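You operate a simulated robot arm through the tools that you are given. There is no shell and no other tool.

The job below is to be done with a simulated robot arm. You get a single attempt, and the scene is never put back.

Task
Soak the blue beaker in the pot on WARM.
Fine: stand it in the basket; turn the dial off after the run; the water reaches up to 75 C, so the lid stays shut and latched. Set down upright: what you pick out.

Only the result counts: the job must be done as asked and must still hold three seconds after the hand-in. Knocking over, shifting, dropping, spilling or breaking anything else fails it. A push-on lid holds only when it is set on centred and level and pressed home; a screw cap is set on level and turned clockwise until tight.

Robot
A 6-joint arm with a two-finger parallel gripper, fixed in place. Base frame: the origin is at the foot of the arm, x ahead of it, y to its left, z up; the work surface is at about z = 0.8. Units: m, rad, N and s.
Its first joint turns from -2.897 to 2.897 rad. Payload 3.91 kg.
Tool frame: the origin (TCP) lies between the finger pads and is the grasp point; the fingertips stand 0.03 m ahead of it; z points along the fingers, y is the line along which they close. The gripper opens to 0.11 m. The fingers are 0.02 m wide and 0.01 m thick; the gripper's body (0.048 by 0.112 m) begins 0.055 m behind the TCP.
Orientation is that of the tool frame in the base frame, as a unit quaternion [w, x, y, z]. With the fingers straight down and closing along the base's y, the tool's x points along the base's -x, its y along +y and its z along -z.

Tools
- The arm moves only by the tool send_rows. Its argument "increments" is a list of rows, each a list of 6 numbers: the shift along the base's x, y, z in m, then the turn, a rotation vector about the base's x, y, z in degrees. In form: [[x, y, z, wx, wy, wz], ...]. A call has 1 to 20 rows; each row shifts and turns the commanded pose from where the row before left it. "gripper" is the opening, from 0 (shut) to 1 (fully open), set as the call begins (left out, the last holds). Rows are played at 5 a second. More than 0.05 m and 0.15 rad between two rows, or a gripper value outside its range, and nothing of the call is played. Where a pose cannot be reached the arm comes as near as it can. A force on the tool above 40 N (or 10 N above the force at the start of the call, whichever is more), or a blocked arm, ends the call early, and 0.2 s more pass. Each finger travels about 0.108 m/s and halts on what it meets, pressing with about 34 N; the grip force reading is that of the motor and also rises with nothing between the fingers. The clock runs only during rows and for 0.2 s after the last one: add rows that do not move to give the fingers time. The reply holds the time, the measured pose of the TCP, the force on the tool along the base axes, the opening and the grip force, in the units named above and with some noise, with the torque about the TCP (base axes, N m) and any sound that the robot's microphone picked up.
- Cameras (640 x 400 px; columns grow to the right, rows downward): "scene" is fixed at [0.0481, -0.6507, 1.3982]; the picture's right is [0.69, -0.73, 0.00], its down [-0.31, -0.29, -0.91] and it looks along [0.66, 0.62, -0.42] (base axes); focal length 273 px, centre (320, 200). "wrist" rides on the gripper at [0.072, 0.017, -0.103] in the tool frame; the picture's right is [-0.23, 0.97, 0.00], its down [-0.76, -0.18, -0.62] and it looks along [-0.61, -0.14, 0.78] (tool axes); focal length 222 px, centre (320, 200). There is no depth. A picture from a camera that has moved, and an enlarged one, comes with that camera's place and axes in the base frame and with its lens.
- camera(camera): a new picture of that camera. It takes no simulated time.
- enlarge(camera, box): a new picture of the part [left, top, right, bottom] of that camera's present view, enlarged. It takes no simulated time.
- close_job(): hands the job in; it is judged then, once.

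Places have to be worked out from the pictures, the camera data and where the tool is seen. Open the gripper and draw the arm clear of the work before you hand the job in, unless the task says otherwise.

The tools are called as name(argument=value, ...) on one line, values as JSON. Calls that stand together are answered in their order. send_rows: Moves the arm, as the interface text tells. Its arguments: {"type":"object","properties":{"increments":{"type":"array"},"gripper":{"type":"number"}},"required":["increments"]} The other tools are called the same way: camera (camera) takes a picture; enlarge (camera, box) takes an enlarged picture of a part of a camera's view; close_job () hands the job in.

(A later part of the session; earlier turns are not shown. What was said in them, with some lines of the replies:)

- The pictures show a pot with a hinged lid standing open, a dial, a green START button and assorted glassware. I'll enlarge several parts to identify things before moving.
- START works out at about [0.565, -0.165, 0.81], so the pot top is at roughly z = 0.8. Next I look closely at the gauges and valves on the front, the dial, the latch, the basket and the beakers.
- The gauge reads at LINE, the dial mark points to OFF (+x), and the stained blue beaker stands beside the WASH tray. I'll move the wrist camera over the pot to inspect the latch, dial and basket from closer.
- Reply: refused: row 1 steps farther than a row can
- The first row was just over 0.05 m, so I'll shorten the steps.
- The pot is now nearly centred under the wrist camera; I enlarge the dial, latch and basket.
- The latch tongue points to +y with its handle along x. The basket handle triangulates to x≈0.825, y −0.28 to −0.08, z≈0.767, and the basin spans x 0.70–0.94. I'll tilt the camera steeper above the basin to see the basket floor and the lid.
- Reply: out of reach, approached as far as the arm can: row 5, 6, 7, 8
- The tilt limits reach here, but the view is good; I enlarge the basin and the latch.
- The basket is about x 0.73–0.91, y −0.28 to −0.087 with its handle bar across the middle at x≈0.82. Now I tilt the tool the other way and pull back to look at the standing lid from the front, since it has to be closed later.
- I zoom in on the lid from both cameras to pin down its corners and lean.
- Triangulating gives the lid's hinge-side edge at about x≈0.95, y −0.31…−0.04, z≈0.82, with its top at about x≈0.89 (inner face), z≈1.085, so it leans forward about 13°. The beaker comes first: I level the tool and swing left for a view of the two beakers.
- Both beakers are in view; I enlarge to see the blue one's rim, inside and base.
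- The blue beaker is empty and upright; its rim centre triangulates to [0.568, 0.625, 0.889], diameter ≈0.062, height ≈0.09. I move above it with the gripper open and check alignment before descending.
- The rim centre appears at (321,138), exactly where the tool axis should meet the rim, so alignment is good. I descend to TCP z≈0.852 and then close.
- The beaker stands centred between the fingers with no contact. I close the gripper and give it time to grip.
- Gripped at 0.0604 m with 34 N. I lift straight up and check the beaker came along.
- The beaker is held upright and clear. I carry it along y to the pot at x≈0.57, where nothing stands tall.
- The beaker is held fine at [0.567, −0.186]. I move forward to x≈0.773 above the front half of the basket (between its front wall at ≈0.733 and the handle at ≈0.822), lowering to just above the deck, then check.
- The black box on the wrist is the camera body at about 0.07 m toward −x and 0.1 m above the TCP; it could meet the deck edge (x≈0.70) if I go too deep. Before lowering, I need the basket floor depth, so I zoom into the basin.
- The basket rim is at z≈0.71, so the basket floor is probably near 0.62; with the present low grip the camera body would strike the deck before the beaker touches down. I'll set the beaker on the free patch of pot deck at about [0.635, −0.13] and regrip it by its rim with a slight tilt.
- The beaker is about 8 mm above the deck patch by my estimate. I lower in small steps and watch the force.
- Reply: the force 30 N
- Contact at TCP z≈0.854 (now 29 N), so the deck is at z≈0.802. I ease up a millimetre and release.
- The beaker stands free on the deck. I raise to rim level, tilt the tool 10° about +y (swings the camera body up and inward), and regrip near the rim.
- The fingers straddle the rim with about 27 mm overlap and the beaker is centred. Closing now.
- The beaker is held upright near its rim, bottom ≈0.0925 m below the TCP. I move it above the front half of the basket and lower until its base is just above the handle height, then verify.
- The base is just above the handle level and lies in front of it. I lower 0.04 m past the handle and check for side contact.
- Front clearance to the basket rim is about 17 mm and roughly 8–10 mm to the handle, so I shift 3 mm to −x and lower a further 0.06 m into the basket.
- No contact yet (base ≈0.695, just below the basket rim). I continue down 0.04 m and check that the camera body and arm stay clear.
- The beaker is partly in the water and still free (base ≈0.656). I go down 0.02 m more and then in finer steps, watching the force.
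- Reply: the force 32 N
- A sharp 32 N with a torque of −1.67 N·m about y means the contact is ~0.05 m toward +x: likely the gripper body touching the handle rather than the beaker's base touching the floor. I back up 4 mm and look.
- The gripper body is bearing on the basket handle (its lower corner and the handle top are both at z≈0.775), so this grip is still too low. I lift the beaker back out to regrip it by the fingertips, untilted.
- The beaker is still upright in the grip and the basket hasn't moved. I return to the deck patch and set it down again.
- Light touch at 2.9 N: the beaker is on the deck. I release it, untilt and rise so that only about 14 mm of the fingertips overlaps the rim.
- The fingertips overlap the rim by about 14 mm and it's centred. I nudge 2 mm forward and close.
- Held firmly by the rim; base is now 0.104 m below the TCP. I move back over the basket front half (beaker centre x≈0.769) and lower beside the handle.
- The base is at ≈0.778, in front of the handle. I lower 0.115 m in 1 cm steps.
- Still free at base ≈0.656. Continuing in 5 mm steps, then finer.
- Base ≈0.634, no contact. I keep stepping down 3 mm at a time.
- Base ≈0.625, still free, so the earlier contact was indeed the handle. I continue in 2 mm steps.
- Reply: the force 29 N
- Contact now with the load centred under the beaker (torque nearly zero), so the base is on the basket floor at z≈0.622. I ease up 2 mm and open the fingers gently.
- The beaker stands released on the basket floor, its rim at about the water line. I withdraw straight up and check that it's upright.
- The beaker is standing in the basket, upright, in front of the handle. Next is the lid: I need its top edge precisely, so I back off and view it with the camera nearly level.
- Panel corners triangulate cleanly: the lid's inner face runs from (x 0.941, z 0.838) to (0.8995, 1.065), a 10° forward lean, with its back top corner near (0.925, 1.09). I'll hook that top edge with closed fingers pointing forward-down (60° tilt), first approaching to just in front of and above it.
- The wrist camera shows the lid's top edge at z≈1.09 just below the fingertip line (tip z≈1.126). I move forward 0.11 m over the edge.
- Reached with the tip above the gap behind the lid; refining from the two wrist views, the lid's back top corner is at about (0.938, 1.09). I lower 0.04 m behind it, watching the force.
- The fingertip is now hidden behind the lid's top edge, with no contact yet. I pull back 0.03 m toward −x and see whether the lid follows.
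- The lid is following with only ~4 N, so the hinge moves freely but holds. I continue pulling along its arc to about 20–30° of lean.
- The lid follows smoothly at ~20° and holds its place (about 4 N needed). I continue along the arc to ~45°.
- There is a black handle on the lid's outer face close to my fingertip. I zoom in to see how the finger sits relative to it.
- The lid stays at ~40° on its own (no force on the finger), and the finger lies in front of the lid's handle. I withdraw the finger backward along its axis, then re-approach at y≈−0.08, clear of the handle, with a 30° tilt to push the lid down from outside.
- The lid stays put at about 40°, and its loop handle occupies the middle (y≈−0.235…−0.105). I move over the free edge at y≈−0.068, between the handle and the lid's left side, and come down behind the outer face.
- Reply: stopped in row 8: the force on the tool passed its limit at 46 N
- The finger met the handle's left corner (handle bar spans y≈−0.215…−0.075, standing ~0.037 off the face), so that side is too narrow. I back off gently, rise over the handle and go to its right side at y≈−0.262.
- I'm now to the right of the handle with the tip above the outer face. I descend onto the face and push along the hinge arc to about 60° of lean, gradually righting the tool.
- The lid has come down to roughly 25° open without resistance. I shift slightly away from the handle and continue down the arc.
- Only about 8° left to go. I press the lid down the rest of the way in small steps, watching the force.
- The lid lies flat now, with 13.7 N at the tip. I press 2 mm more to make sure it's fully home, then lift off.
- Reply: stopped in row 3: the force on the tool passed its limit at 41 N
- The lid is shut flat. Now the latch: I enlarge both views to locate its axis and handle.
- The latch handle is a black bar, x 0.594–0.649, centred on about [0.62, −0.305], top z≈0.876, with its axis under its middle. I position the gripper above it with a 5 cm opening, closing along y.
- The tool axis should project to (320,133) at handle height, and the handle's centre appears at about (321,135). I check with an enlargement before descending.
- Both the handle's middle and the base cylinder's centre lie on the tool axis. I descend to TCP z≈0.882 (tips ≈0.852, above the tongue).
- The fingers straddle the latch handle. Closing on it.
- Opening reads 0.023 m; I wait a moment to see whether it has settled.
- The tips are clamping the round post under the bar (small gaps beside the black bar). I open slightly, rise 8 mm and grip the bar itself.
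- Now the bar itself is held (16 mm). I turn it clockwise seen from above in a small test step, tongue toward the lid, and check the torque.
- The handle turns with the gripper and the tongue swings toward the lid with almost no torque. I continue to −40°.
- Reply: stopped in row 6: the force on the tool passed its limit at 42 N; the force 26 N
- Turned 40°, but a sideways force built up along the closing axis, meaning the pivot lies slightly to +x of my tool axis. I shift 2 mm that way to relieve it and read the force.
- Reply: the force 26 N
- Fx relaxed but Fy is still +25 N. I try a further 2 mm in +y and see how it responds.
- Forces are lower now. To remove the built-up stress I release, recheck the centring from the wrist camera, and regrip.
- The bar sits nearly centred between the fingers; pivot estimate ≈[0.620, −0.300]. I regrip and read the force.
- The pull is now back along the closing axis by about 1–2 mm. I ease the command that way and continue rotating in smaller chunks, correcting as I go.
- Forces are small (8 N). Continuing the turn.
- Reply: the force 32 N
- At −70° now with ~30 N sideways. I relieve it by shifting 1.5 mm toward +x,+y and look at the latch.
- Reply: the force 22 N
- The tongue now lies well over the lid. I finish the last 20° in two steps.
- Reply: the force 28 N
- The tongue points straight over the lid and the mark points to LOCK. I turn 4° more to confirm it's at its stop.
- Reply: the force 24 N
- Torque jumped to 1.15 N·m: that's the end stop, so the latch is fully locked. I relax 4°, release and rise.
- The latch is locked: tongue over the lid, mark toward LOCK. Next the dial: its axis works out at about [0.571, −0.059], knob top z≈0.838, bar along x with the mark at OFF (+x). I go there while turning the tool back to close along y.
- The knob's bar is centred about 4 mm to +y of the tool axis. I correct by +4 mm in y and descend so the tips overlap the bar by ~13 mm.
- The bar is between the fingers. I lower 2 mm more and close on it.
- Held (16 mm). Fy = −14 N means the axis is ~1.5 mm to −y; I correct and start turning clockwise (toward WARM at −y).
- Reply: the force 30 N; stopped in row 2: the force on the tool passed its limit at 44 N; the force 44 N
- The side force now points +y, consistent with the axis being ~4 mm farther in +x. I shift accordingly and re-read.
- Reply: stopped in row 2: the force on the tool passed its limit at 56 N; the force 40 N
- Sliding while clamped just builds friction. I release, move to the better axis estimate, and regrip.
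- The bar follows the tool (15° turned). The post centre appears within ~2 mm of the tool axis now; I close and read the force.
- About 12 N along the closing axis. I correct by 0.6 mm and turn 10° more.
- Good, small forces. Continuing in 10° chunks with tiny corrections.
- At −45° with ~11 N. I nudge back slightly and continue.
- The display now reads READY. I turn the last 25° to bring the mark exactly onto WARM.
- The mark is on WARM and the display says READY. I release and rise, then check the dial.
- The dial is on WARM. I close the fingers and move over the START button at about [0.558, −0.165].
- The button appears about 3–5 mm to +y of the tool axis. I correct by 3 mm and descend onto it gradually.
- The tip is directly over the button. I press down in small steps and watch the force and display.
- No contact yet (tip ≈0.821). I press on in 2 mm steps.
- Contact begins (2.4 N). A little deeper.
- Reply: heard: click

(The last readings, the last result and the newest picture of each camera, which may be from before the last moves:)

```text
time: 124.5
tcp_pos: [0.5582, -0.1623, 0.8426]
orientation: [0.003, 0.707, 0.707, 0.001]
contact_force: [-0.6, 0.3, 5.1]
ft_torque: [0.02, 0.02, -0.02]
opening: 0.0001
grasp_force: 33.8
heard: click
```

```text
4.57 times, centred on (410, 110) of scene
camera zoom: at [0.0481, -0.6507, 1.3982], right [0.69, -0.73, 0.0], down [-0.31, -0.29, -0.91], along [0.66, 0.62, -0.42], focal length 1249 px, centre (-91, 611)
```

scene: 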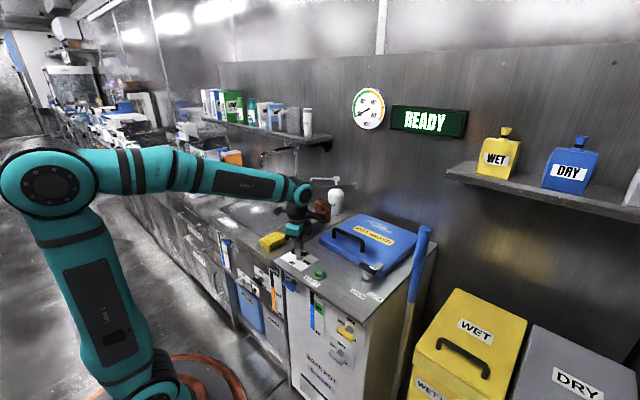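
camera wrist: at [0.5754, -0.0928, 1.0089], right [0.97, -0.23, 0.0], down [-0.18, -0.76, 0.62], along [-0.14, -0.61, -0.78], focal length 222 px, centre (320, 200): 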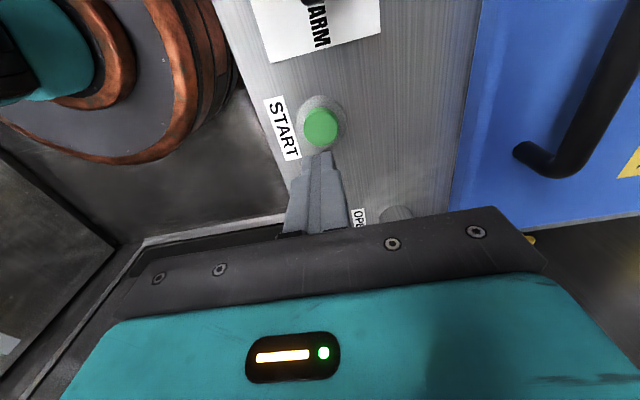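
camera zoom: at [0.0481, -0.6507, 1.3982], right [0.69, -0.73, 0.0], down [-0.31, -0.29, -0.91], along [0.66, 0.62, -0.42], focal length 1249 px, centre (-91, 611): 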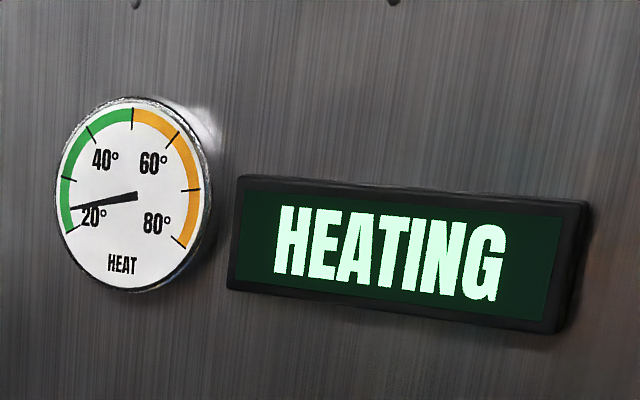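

A click, and the display shows HEATING with the needle rising. I lift off the button, go above the dial's neighbourhood and wait.

send_rows(increments=[[0, 0, 0.01, 0, 0, 0], [0, 0, 0.03, 0, 0, 0], [0, 0, 0.03, 0, 0, 0], [0, 0, 0.02, 0, 0, 0], [0, 0, 0, 0, 0, 0], [0, 0, 0, 0, 0, 0], [0, 0, 0, 0, 0, 0], [0, 0, 0, 0, 0, 0], [0, 0, 0, 0, 0, 0], [0, 0, 0, 0, 0, 0], [0, 0, 0, 0, 0, 0], [0, 0, 0, 0, 0, 0], [0, 0, 0, 0, 0, 0], [0, 0, 0, 0, 0, 0], [0, 0, 0, 0, 0, 0], [0, 0, 0, 0, 0, 0], [0, 0, 0, 0, 0, 0], [0, 0, 0, 0, 0, 0], [0, 0, 0, 0, 0, 0], [0, 0, 0, 0, 0, 0]], gripper=0)

enlarge(camera="scene", box=[340, 70, 480, 150])

camera(camera="scene")

```text
time: 128.7
tcp_pos: [0.5575, -0.1617, 0.933]
orientation: [0.002, 0.707, 0.707, 0.0]
contact_force: [-1.1, -0.1, 1.2]
ft_torque: [-0.01, 0.0, -0.01]
opening: 0.0001
grasp_force: 33.7
```

```text
4.57 times, centred on (410, 110) of scene
camera zoom: at [0.0481, -0.6507, 1.3982], right [0.69, -0.73, 0.0], down [-0.31, -0.29, -0.91], along [0.66, 0.62, -0.42], focal length 1249 px, centre (-91, 611)
```

zoom: 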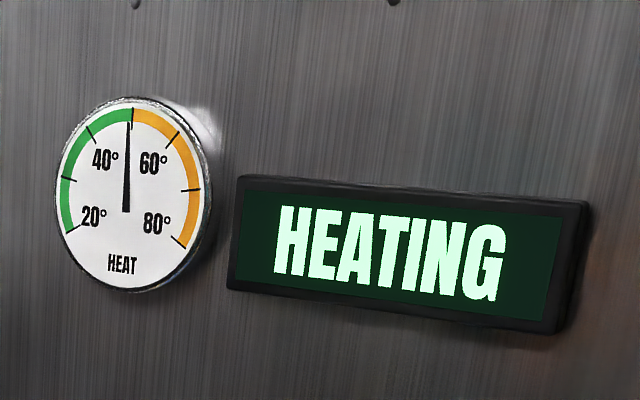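

```text
taken
```

scene: 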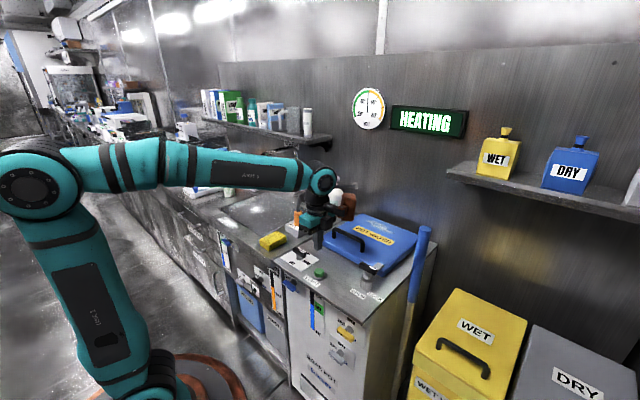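

Heating is progressing (about 50 °C). I use the wait to move over the dial (TCP [0.575, −0.055]) with the tool still at this yaw, without touching it, and keep waiting.

send_rows(increments=[[0.006, 0.035, 0.002, 0, 0, 0], [0.006, 0.036, 0, 0, 0, 0], [0.0055, 0.036, 0, 0, 0, 0], [0, 0, 0, 0, 0, 0], [0, 0, 0, 0, 0, 0], [0, 0, 0, 0, 0, 0], [0, 0, 0, 0, 0, 0], [0, 0, 0, 0, 0, 0], [0, 0, 0, 0, 0, 0], [0, 0, 0, 0, 0, 0], [0, 0, 0, 0, 0, 0], [0, 0, 0, 0, 0, 0], [0, 0, 0, 0, 0, 0], [0, 0, 0, 0, 0, 0], [0, 0, 0, 0, 0, 0], [0, 0, 0, 0, 0, 0], [0, 0, 0, 0, 0, 0], [0, 0, 0, 0, 0, 0], [0, 0, 0, 0, 0, 0], [0, 0, 0, 0, 0, 0]], gripper=0.45)

enlarge(camera="scene", box=[340, 70, 480, 150])

```text
time: 132.9
tcp_pos: [0.5765, -0.0556, 0.9347]
orientation: [0.001, 0.708, 0.707, 0.0]
contact_force: [0.1, 0.3, -0.1]
ft_torque: [-0.02, -0.01, 0.05]
opening: 0.0495
grasp_force: 0.1
```

```text
4.57 times, centred on (410, 110) of scene
camera zoom: at [0.0481, -0.6507, 1.3982], right [0.69, -0.73, 0.0], down [-0.31, -0.29, -0.91], along [0.66, 0.62, -0.42], focal length 1249 px, centre (-91, 611)
```

zoom: 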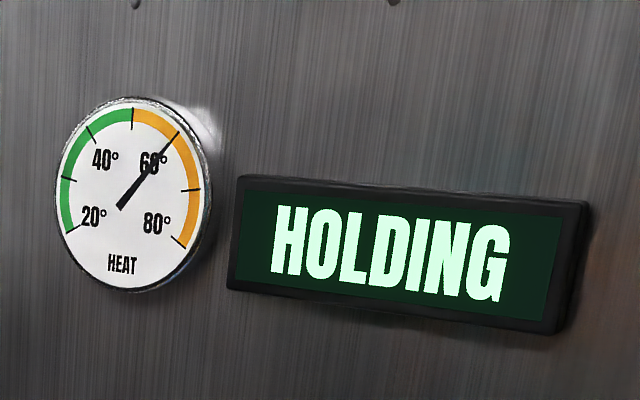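

The display shows HOLDING at about 60 °C. I keep still and wait for the run to end.

send_rows(increments=[[0, 0, 0, 0, 0, 0], [0, 0, 0, 0, 0, 0], [0, 0, 0, 0, 0, 0], [0, 0, 0, 0, 0, 0], [0, 0, 0, 0, 0, 0], [0, 0, 0, 0, 0, 0], [0, 0, 0, 0, 0, 0], [0, 0, 0, 0, 0, 0], [0, 0, 0, 0, 0, 0], [0, 0, 0, 0, 0, 0], [0, 0, 0, 0, 0, 0], [0, 0, 0, 0, 0, 0], [0, 0, 0, 0, 0, 0], [0, 0, 0, 0, 0, 0], [0, 0, 0, 0, 0, 0], [0, 0, 0, 0, 0, 0], [0, 0, 0, 0, 0, 0], [0, 0, 0, 0, 0, 0], [0, 0, 0, 0, 0, 0], [0, 0, 0, 0, 0, 0]], gripper=0.45)

enlarge(camera="scene", box=[340, 70, 480, 150])

```text
time: 137.1
tcp_pos: [0.5771, -0.0538, 0.9348]
orientation: [0.001, 0.707, 0.708, 0.0]
contact_force: [-0.3, -1.0, -0.6]
ft_torque: [0.01, -0.05, -0.02]
opening: 0.0494
grasp_force: 0.0
```

```text
4.57 times, centred on (410, 110) of scene
camera zoom: at [0.0481, -0.6507, 1.3982], right [0.69, -0.73, 0.0], down [-0.31, -0.29, -0.91], along [0.66, 0.62, -0.42], focal length 1249 px, centre (-91, 611)
```

zoom: 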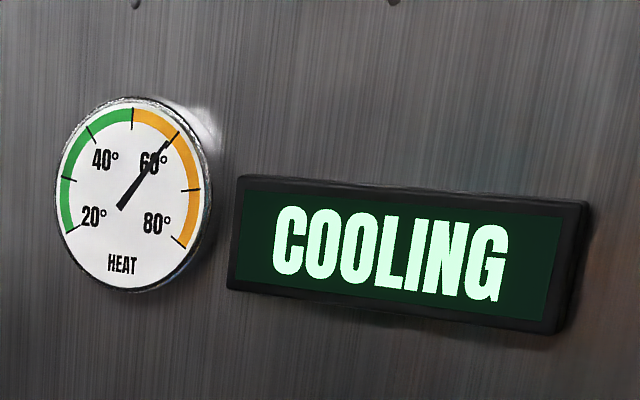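

Now COOLING. The run isn't finished yet, so I keep waiting.

send_rows(increments=[[0, 0, 0, 0, 0, 0], [0, 0, 0, 0, 0, 0], [0, 0, 0, 0, 0, 0], [0, 0, 0, 0, 0, 0], [0, 0, 0, 0, 0, 0], [0, 0, 0, 0, 0, 0], [0, 0, 0, 0, 0, 0], [0, 0, 0, 0, 0, 0], [0, 0, 0, 0, 0, 0], [0, 0, 0, 0, 0, 0], [0, 0, 0, 0, 0, 0], [0, 0, 0, 0, 0, 0], [0, 0, 0, 0, 0, 0], [0, 0, 0, 0, 0, 0], [0, 0, 0, 0, 0, 0], [0, 0, 0, 0, 0, 0], [0, 0, 0, 0, 0, 0], [0, 0, 0, 0, 0, 0], [0, 0, 0, 0, 0, 0], [0, 0, 0, 0, 0, 0]], gripper=0.45)

enlarge(camera="scene", box=[340, 70, 480, 150])

```text
time: 141.3
tcp_pos: [0.5767, -0.0555, 0.9351]
orientation: [0.002, 0.707, 0.707, 0.001]
contact_force: [1.2, 0.3, 0.1]
ft_torque: [0.03, 0.01, 0.01]
opening: 0.0494
grasp_force: 0.1
```

```text
4.57 times, centred on (410, 110) of scene
camera zoom: at [0.0481, -0.6507, 1.3982], right [0.69, -0.73, 0.0], down [-0.31, -0.29, -0.91], along [0.66, 0.62, -0.42], focal length 1249 px, centre (-91, 611)
```

zoom: 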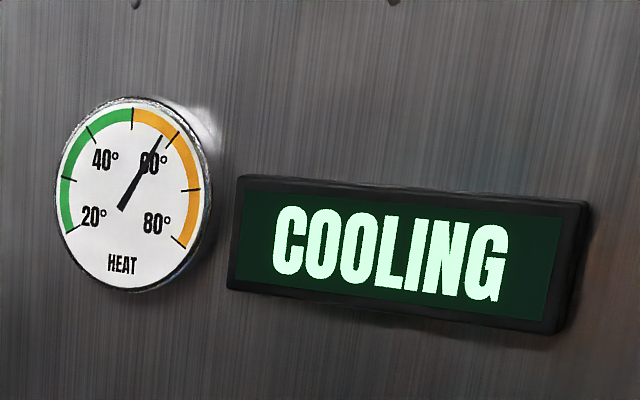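

Cooling slowly (about 56 °C). I keep waiting for it to finish.

send_rows(increments=[[0, 0, 0, 0, 0, 0], [0, 0, 0, 0, 0, 0], [0, 0, 0, 0, 0, 0], [0, 0, 0, 0, 0, 0], [0, 0, 0, 0, 0, 0], [0, 0, 0, 0, 0, 0], [0, 0, 0, 0, 0, 0], [0, 0, 0, 0, 0, 0], [0, 0, 0, 0, 0, 0], [0, 0, 0, 0, 0, 0], [0, 0, 0, 0, 0, 0], [0, 0, 0, 0, 0, 0], [0, 0, 0, 0, 0, 0], [0, 0, 0, 0, 0, 0], [0, 0, 0, 0, 0, 0], [0, 0, 0, 0, 0, 0], [0, 0, 0, 0, 0, 0], [0, 0, 0, 0, 0, 0], [0, 0, 0, 0, 0, 0], [0, 0, 0, 0, 0, 0]], gripper=0.45)

send_rows(increments=[[0, 0, 0, 0, 0, 0], [0, 0, 0, 0, 0, 0], [0, 0, 0, 0, 0, 0], [0, 0, 0, 0, 0, 0], [0, 0, 0, 0, 0, 0], [0, 0, 0, 0, 0, 0], [0, 0, 0, 0, 0, 0], [0, 0, 0, 0, 0, 0], [0, 0, 0, 0, 0, 0], [0, 0, 0, 0, 0, 0], [0, 0, 0, 0, 0, 0], [0, 0, 0, 0, 0, 0], [0, 0, 0, 0, 0, 0], [0, 0, 0, 0, 0, 0], [0, 0, 0, 0, 0, 0], [0, 0, 0, 0, 0, 0], [0, 0, 0, 0, 0, 0], [0, 0, 0, 0, 0, 0], [0, 0, 0, 0, 0, 0], [0, 0, 0, 0, 0, 0]], gripper=0.45)

enlarge(camera="scene", box=[340, 70, 480, 150])

```text
time: 145.5
tcp_pos: [0.5766, -0.0548, 0.9355]
orientation: [0.002, 0.707, 0.707, 0.0]
contact_force: [0.0, -0.3, -0.1]
ft_torque: [0.0, -0.02, -0.04]
opening: 0.0494
grasp_force: 0.2
```

```text
time: 149.7
tcp_pos: [0.5767, -0.0556, 0.9343]
orientation: [0.001, 0.708, 0.706, 0.0]
contact_force: [-0.5, 0.5, -0.6]
ft_torque: [0.01, 0.01, -0.01]
opening: 0.0495
grasp_force: 0.0
```

```text
4.57 times, centred on (410, 110) of scene
camera zoom: at [0.0481, -0.6507, 1.3982], right [0.69, -0.73, 0.0], down [-0.31, -0.29, -0.91], along [0.66, 0.62, -0.42], focal length 1249 px, centre (-91, 611)
```

zoom: 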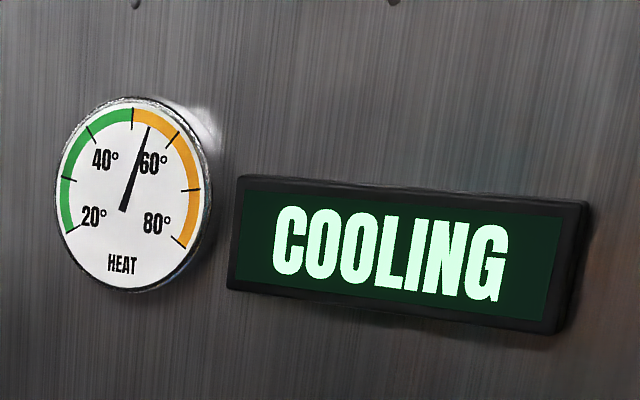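

About 53 °C and falling steadily. Waiting further until it leaves COOLING.

send_rows(increments=[[0, 0, 0, 0, 0, 0], [0, 0, 0, 0, 0, 0], [0, 0, 0, 0, 0, 0], [0, 0, 0, 0, 0, 0], [0, 0, 0, 0, 0, 0], [0, 0, 0, 0, 0, 0], [0, 0, 0, 0, 0, 0], [0, 0, 0, 0, 0, 0], [0, 0, 0, 0, 0, 0], [0, 0, 0, 0, 0, 0], [0, 0, 0, 0, 0, 0], [0, 0, 0, 0, 0, 0], [0, 0, 0, 0, 0, 0], [0, 0, 0, 0, 0, 0], [0, 0, 0, 0, 0, 0], [0, 0, 0, 0, 0, 0], [0, 0, 0, 0, 0, 0], [0, 0, 0, 0, 0, 0], [0, 0, 0, 0, 0, 0], [0, 0, 0, 0, 0, 0]], gripper=0.45)

send_rows(increments=[[0, 0, 0, 0, 0, 0], [0, 0, 0, 0, 0, 0], [0, 0, 0, 0, 0, 0], [0, 0, 0, 0, 0, 0], [0, 0, 0, 0, 0, 0], [0, 0, 0, 0, 0, 0], [0, 0, 0, 0, 0, 0], [0, 0, 0, 0, 0, 0], [0, 0, 0, 0, 0, 0], [0, 0, 0, 0, 0, 0], [0, 0, 0, 0, 0, 0], [0, 0, 0, 0, 0, 0], [0, 0, 0, 0, 0, 0], [0, 0, 0, 0, 0, 0], [0, 0, 0, 0, 0, 0], [0, 0, 0, 0, 0, 0], [0, 0, 0, 0, 0, 0], [0, 0, 0, 0, 0, 0], [0, 0, 0, 0, 0, 0], [0, 0, 0, 0, 0, 0]], gripper=0.45)

enlarge(camera="scene", box=[340, 70, 480, 150])

```text
time: 153.9
tcp_pos: [0.576, -0.0544, 0.9349]
orientation: [0.002, 0.707, 0.707, 0.0]
contact_force: [-0.3, -0.3, 0.8]
ft_torque: [0.02, 0.0, -0.02]
opening: 0.0494
grasp_force: 0.2
```

```text
time: 158.1
tcp_pos: [0.5767, -0.055, 0.9343]
orientation: [0.001, 0.707, 0.707, 0.0]
contact_force: [1.1, -0.4, -0.1]
ft_torque: [-0.01, 0.02, -0.01]
opening: 0.0494
grasp_force: 0.1
```

```text
4.57 times, centred on (410, 110) of scene
camera zoom: at [0.0481, -0.6507, 1.3982], right [0.69, -0.73, 0.0], down [-0.31, -0.29, -0.91], along [0.66, 0.62, -0.42], focal length 1249 px, centre (-91, 611)
```

zoom: 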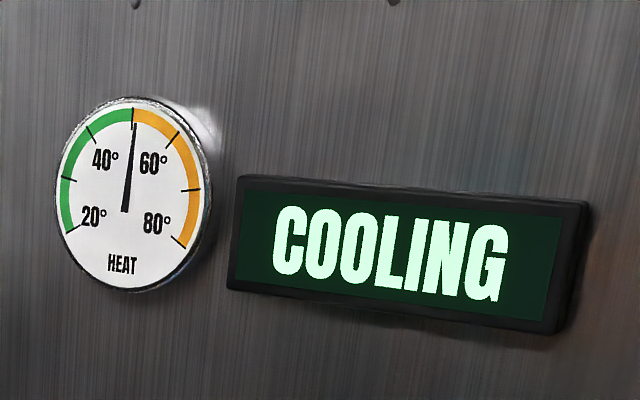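

The needle is reaching the green zone (~50 °C). A bit more waiting.

send_rows(increments=[[0, 0, 0, 0, 0, 0], [0, 0, 0, 0, 0, 0], [0, 0, 0, 0, 0, 0], [0, 0, 0, 0, 0, 0], [0, 0, 0, 0, 0, 0], [0, 0, 0, 0, 0, 0], [0, 0, 0, 0, 0, 0], [0, 0, 0, 0, 0, 0], [0, 0, 0, 0, 0, 0], [0, 0, 0, 0, 0, 0], [0, 0, 0, 0, 0, 0], [0, 0, 0, 0, 0, 0], [0, 0, 0, 0, 0, 0], [0, 0, 0, 0, 0, 0], [0, 0, 0, 0, 0, 0], [0, 0, 0, 0, 0, 0], [0, 0, 0, 0, 0, 0], [0, 0, 0, 0, 0, 0], [0, 0, 0, 0, 0, 0], [0, 0, 0, 0, 0, 0]], gripper=0.45)

enlarge(camera="scene", box=[340, 70, 480, 150])

```text
time: 162.3
tcp_pos: [0.5765, -0.0538, 0.935]
orientation: [0.001, 0.706, 0.708, 0.001]
contact_force: [-0.7, 0.5, -1.4]
ft_torque: [0.03, 0.01, -0.02]
opening: 0.0496
grasp_force: 0.1
```

```text
4.57 times, centred on (410, 110) of scene
camera zoom: at [0.0481, -0.6507, 1.3982], right [0.69, -0.73, 0.0], down [-0.31, -0.29, -0.91], along [0.66, 0.62, -0.42], focal length 1249 px, centre (-91, 611)
```

zoom: 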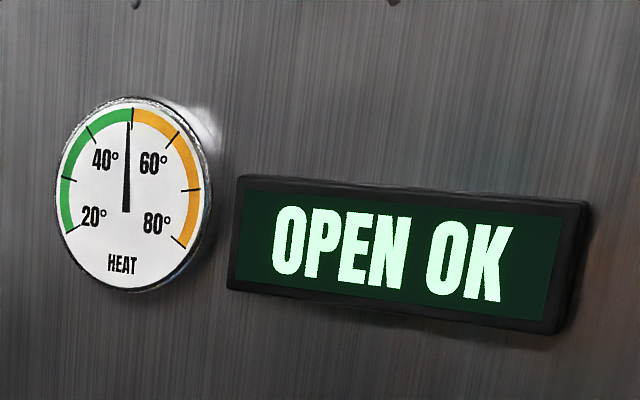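

The display says OPEN OK: the run is over. Now the dial goes back to OFF; I descend onto the bar (now along y) at the pose where I released it.

send_rows(increments=[[-0.001, -0.0005, -0.02, 0, 0, 0], [0, 0, -0.03, 0, 0, 0], [0, 0, -0.02, 0, 0, 0], [0, 0, -0.0085, 0, 0, 0], [0, 0, 0, 0, 0, 0]], gripper=0.45)

enlarge(camera="wrist", box=[240, 70, 400, 220])

enlarge(camera="scene", box=[260, 210, 380, 310])

```text
time: 163.5
tcp_pos: [0.5737, -0.0563, 0.8558]
orientation: [0.001, 0.708, 0.707, 0.0]
contact_force: [0.7, 0.4, 0.3]
ft_torque: [-0.01, 0.01, 0.0]
opening: 0.0496
grasp_force: 0.0
```

```text
2.67 times, centred on (320, 145) of wrist
camera zoom: at [0.5914, 0.0177, 0.96], right [0.97, -0.23, 0.0], down [-0.18, -0.76, 0.62], along [-0.14, -0.61, -0.78], focal length 592 px, centre (320, 347)
```

zoom: 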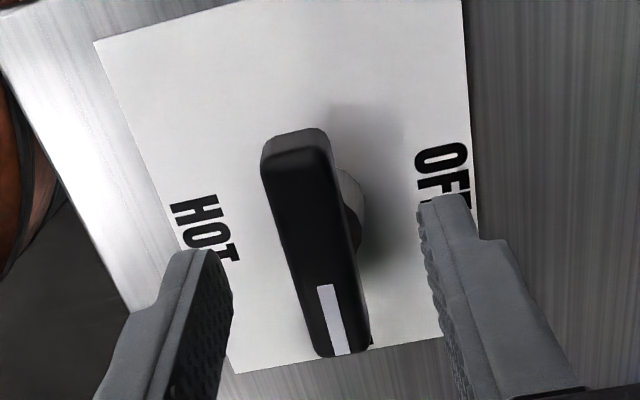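

```text
4.00 times, centred on (320, 260) of scene
camera zoom: at [0.0481, -0.6507, 1.3982], right [0.69, -0.73, 0.0], down [-0.31, -0.29, -0.91], along [0.66, 0.62, -0.42], focal length 1093 px, centre (320, -40)
```

zoom: 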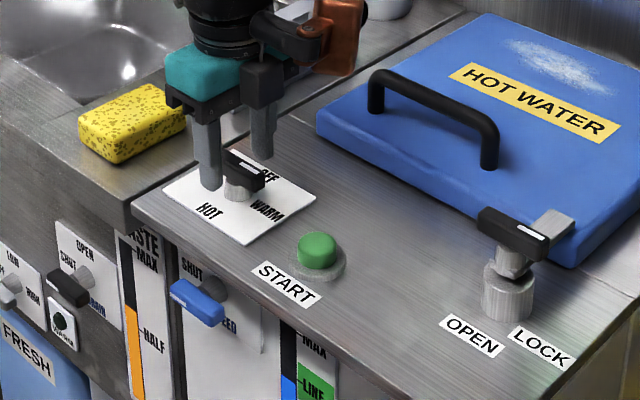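

The bar is centred between the fingers. I close on it and start turning counter-clockwise.

send_rows(increments=[[0, 0, 0, 0, 0, 0], [0, 0, 0, 0, 0, 0], [0, 0, 0, 0, 0, 0]], gripper=0)

send_rows(increments=[[0, 0, 0, 0, 0, 5], [0, 0, 0, 0, 0, 5], [0, 0, 0, 0, 0, 0]], gripper=0)

```text
time: 164.3
tcp_pos: [0.575, -0.0553, 0.8561]
orientation: [0.001, 0.707, 0.707, 0.0]
contact_force: [3.2, 0.1, -1.6]
ft_torque: [-0.06, -0.01, -0.01]
opening: 0.016
grasp_force: 45.3
```

```text
time: 165.1
tcp_pos: [0.5738, -0.055, 0.8561]
orientation: [0.001, 0.643, 0.766, 0.0]
contact_force: [8.1, 2.1, -1.5]
ft_torque: [-0.15, -0.15, 0.0]
opening: 0.016
grasp_force: 45.4
```

Forces are low. I continue turning in 10–15° chunks.

send_rows(increments=[[0.0003, 0, 0, 0, 0, 5], [0, 0, 0, 0, 0, 5], [0, 0, 0, 0, 0, 5], [0, 0, 0, 0, 0, 0]], gripper=0)

send_rows(increments=[[0, 0, 0, 0, 0, 5], [0, 0, 0, 0, 0, 5], [0, 0, 0, 0, 0, 5], [0, 0, 0, 0, 0, 0]], gripper=0)

```text
time: 166.1
tcp_pos: [0.575, -0.0547, 0.8553]
orientation: [0.001, 0.538, 0.843, 0.0]
contact_force: [6.8, 5.2, -0.7]
ft_torque: [-0.02, -0.16, -0.03]
opening: 0.0158
grasp_force: 44.8
```

```text
time: 167.1
tcp_pos: [0.5748, -0.0552, 0.8573]
orientation: [0.001, 0.422, 0.906, 0.0]
contact_force: [5.7, 9.8, 2.8]
ft_torque: [0.01, -0.2, -0.01]
opening: 0.0158
grasp_force: 45.2
```

Halfway, still ~11 N. Continuing with small corrections.

send_rows(increments=[[0.0002, 0.0003, 0, 0, 0, 5], [0, 0, 0, 0, 0, 5], [0, 0, 0, 0, 0, 5], [0, 0, 0, 0, 0, 0]], gripper=0)

send_rows(increments=[[0, 0.0003, 0, 0, 0, 5], [0, 0, 0, 0, 0, 5], [0, 0, 0, 0, 0, 5], [0, 0, 0, 0, 0, 0]], gripper=0)

```text
time: 168.1
tcp_pos: [0.5744, -0.0551, 0.8567]
orientation: [0.001, 0.301, 0.954, 0.0]
contact_force: [0.2, 12.5, 2.1]
ft_torque: [0.24, 0.04, -0.03]
opening: 0.0158
grasp_force: 45.0
```

```text
time: 169.1
tcp_pos: [0.5759, -0.0547, 0.8564]
orientation: [0.001, 0.173, 0.985, 0.001]
contact_force: [6.5, 5.7, 3.1]
ft_torque: [0.12, 0.15, -0.03]
opening: 0.016
grasp_force: 45.7
```

20° to go; I turn the rest and check the display.

send_rows(increments=[[0, 0, 0, 0, 0, 5], [0, 0, 0, 0, 0, 5], [0, 0, 0, 0, 0, 5], [0, 0, 0, 0, 0, 5], [0, 0, 0, 0, 0, 0]], gripper=0)

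enlarge(camera="wrist", box=[240, 70, 400, 220])

camera(camera="scene")

```text
time: 170.3
tcp_pos: [0.5742, -0.0553, 0.8551]
orientation: [0.0, 0.0, 1.0, 0.001]
contact_force: [3.3, 1.8, -1.1]
ft_torque: [-0.03, -1.19, 0.03]
opening: 0.0162
grasp_force: 45.3
```

```text
2.67 times, centred on (320, 145) of wrist
camera zoom: at [0.5027, -0.038, 0.9601], right [0.23, 0.97, 0.0], down [0.76, -0.18, 0.62], along [0.61, -0.14, -0.78], focal length 592 px, centre (320, 347)
```

zoom: 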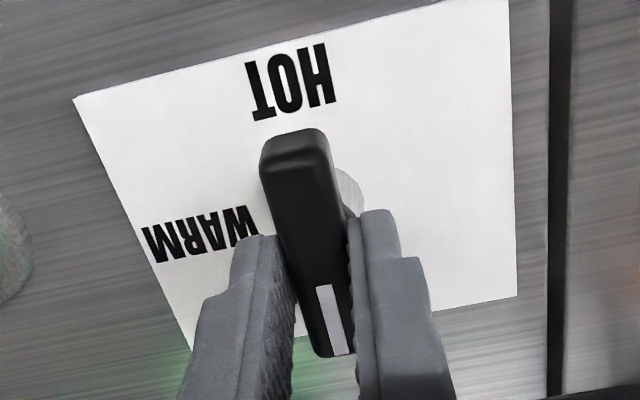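

```text
taken
```

scene: 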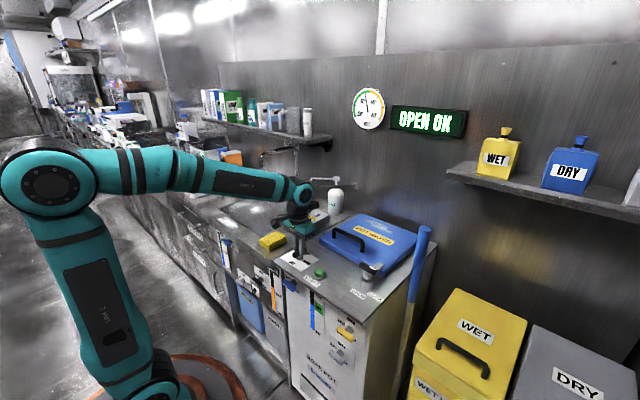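

The mark points to OFF again. I release, rise, and verify dial, latch and display.

send_rows(increments=[[0, 0, 0, 0, 0, 0], [0, 0, 0, 0, 0, 0], [0, 0, 0.02, 0, 0, 0], [0, 0, 0.03, 0, 0, 0], [0, 0, 0.04, 0, 0, 0], [-0.02, 0, 0.04, 0, 0, 0], [-0.04, 0, 0.03, 0, 0, 0], [-0.04, 0, 0.02, 0, 0, 0], [0, 0, 0, 0, 0, 0]], gripper=0.5)

enlarge(camera="scene", box=[270, 210, 390, 310])

camera(camera="wrist")

camera(camera="scene")

```text
time: 172.3
tcp_pos: [0.4759, -0.0543, 1.0365]
orientation: [0.001, 0.0, 1.0, 0.001]
contact_force: [0.2, 0.0, -0.2]
ft_torque: [0.01, 0.01, 0.01]
opening: 0.0553
grasp_force: 0.2
```

```text
4.00 times, centred on (330, 260) of scene
camera zoom: at [0.0481, -0.6507, 1.3982], right [0.69, -0.73, 0.0], down [-0.31, -0.29, -0.91], along [0.66, 0.62, -0.42], focal length 1093 px, centre (280, -40)
```

zoom: 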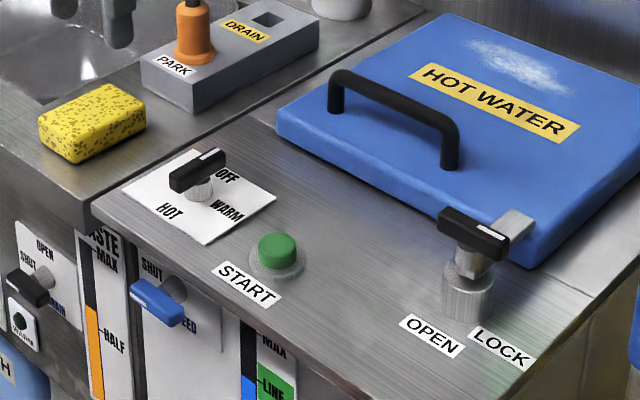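

```text
taken
camera wrist: at [0.4026, -0.0378, 1.1401], right [0.23, 0.97, 0.0], down [0.76, -0.18, 0.62], along [0.61, -0.14, -0.78], focal length 222 px, centre (320, 200)
```

wrist: 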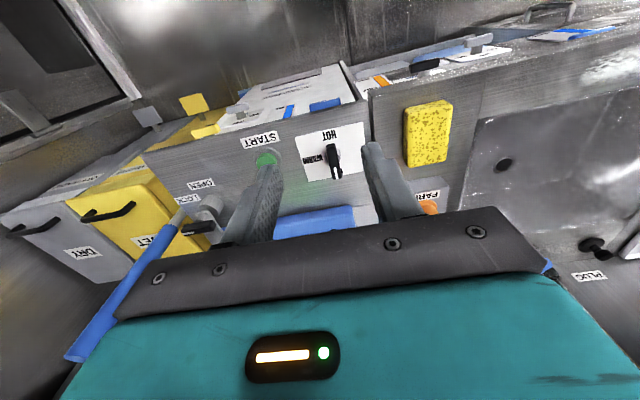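

```text
taken
```

scene: 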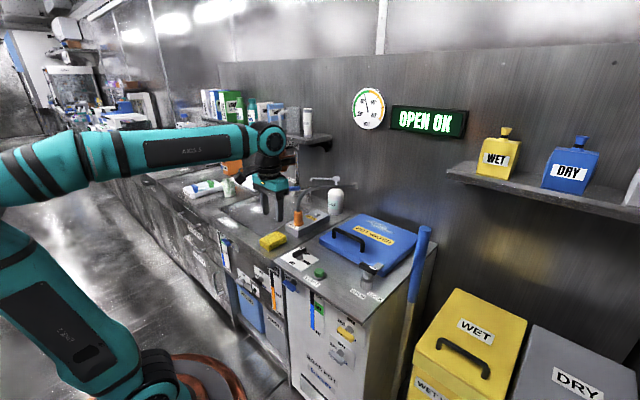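

Dial is on OFF, the lid is shut, and the latch is locked over it. I open the gripper fully and draw the arm back and up, clear of the work.

send_rows(increments=[[-0.01, 0.02, 0.04, 0, 0, 0], [-0.01, 0.02, 0.04, 0, 0, 0], [0, 0.03, 0.035, 0, 0, 0], [0, 0.03, 0.03, 0, 0, 0], [0, 0, 0, 0, 0, 0], [0, 0, 0, 0, 0, 0]], gripper=1)

camera(camera="scene")

enlarge(camera="scene", box=[170, 160, 330, 280])

enlarge(camera="scene", box=[260, 200, 440, 340])

```text
time: 173.7
tcp_pos: [0.4535, 0.0471, 1.1819]
orientation: [0.001, -0.001, 1.0, 0.001]
contact_force: [-0.1, -0.6, 0.3]
ft_torque: [0.02, -0.01, 0.0]
opening: 0.1102
grasp_force: 0.1
```

```text
taken
```

scene: 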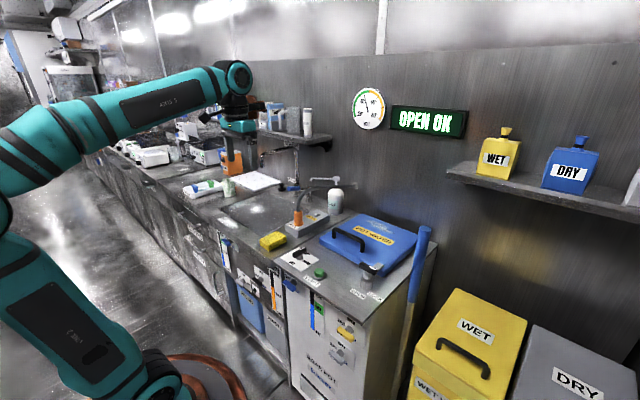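

```text
3.33 times, centred on (250, 220) of scene
camera zoom: at [0.0481, -0.6507, 1.3982], right [0.69, -0.73, 0.0], down [-0.31, -0.29, -0.91], along [0.66, 0.62, -0.42], focal length 911 px, centre (553, 133)
```

zoom: 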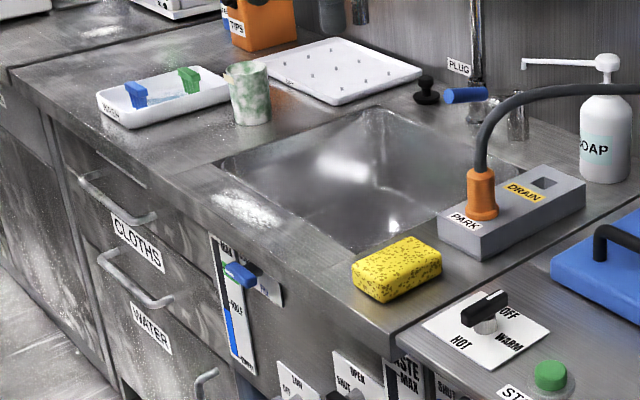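

```text
2.86 times, centred on (350, 270) of scene
camera zoom: at [0.0481, -0.6507, 1.3982], right [0.69, -0.73, 0.0], down [-0.31, -0.29, -0.91], along [0.66, 0.62, -0.42], focal length 781 px, centre (234, 0)
```

zoom: 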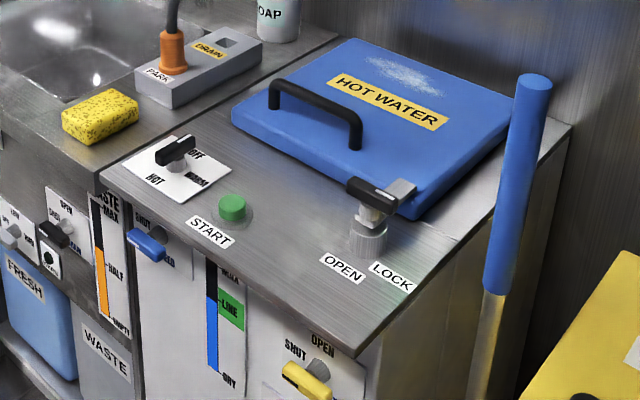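

Everything else stands where it was. I let a few seconds pass and recheck the dial mark and display before handing in.

send_rows(increments=[[0, 0, 0, 0, 0, 0], [0, 0, 0, 0, 0, 0], [0, 0, 0, 0, 0, 0], [0, 0, 0, 0, 0, 0], [0, 0, 0, 0, 0, 0], [0, 0, 0, 0, 0, 0], [0, 0, 0, 0, 0, 0], [0, 0, 0, 0, 0, 0], [0, 0, 0, 0, 0, 0], [0, 0, 0, 0, 0, 0], [0, 0, 0, 0, 0, 0], [0, 0, 0, 0, 0, 0], [0, 0, 0, 0, 0, 0], [0, 0, 0, 0, 0, 0], [0, 0, 0, 0, 0, 0]], gripper=1)

enlarge(camera="scene", box=[270, 235, 370, 300])

enlarge(camera="scene", box=[340, 70, 480, 150])

enlarge(camera="wrist", box=[120, 50, 360, 250])

```text
time: 176.9
tcp_pos: [0.4548, 0.0475, 1.1822]
orientation: [0.001, 0.0, 1.0, 0.0]
contact_force: [-0.1, 0.8, -0.1]
ft_torque: [0.0, 0.0, -0.01]
opening: 0.1099
grasp_force: 0.1
```

```text
6.15 times, centred on (320, 268) of scene
camera zoom: at [0.0481, -0.6507, 1.3982], right [0.69, -0.73, 0.0], down [-0.31, -0.29, -0.91], along [0.66, 0.62, -0.42], focal length 1681 px, centre (320, -215)
```

zoom: 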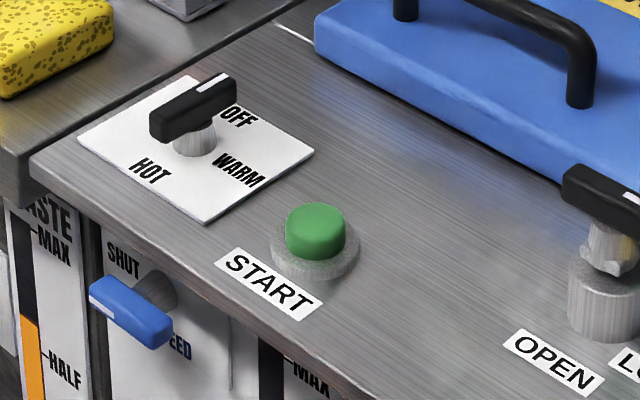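

```text
4.57 times, centred on (410, 110) of scene
camera zoom: at [0.0481, -0.6507, 1.3982], right [0.69, -0.73, 0.0], down [-0.31, -0.29, -0.91], along [0.66, 0.62, -0.42], focal length 1249 px, centre (-91, 611)
```

zoom: 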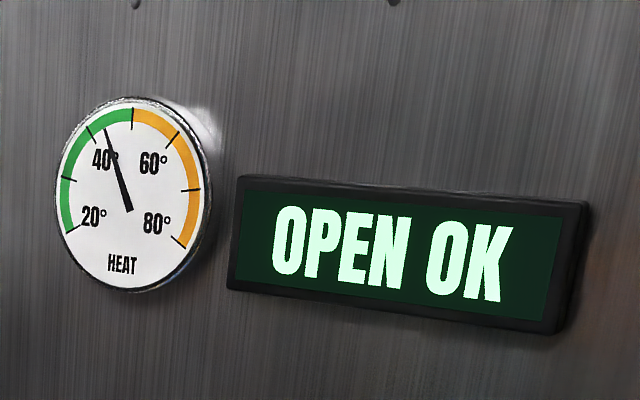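

```text
2.00 times, centred on (240, 150) of wrist
camera zoom: at [0.382, 0.0631, 1.2853], right [0.23, 0.97, 0.0], down [0.76, -0.18, 0.62], along [0.61, -0.14, -0.78], focal length 444 px, centre (480, 300)
```

zoom: 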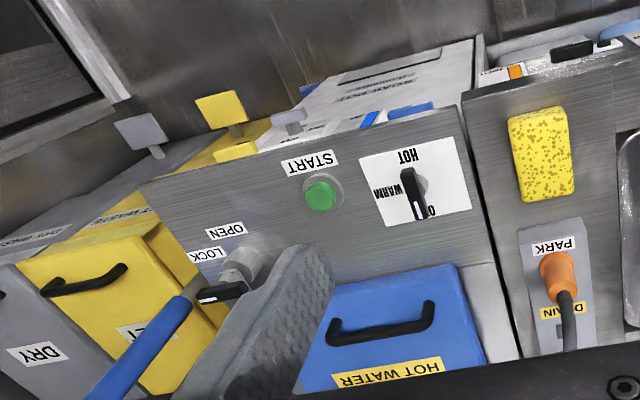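

The dial mark is exactly back at OFF, and the run finished on WARM (heating, holding, cooling, OPEN OK). The lid is shut and latched with the blue beaker set upright in the basket, and the arm is clear with the gripper open, so I hand the job in.

close_job()

```text
The job is handed in.
```

I soaked the blue beaker in the pot on WARM and handed the job in. I haven't been told whether it passed.

- **Beaker:** I set it down upright on the basket floor, in front of the basket handle, with its rim at about the water line. The lid hid it from then on, so I didn't see it again after the run.
- **Run:** The display went from READY through HEATING and HOLDING (about 60 °C) to COOLING, then showed OPEN OK before I touched the dial.
- **Dial:** It is back on OFF. The display still read OPEN OK instead of OFF, with the gauge near 43 °C.
- **Lid:** It is shut, with the latch turned to LOCK until it stopped.
- **Bumps:** While finding the right grip I pressed briefly on the basket handle and knocked against the lid's handle. In the pictures nothing had moved.

I took "what you pick out" to mean the beaker you choose, not that it should come out of the pot afterwards. I left it in the pot, since you asked for the lid to stay shut and latched.
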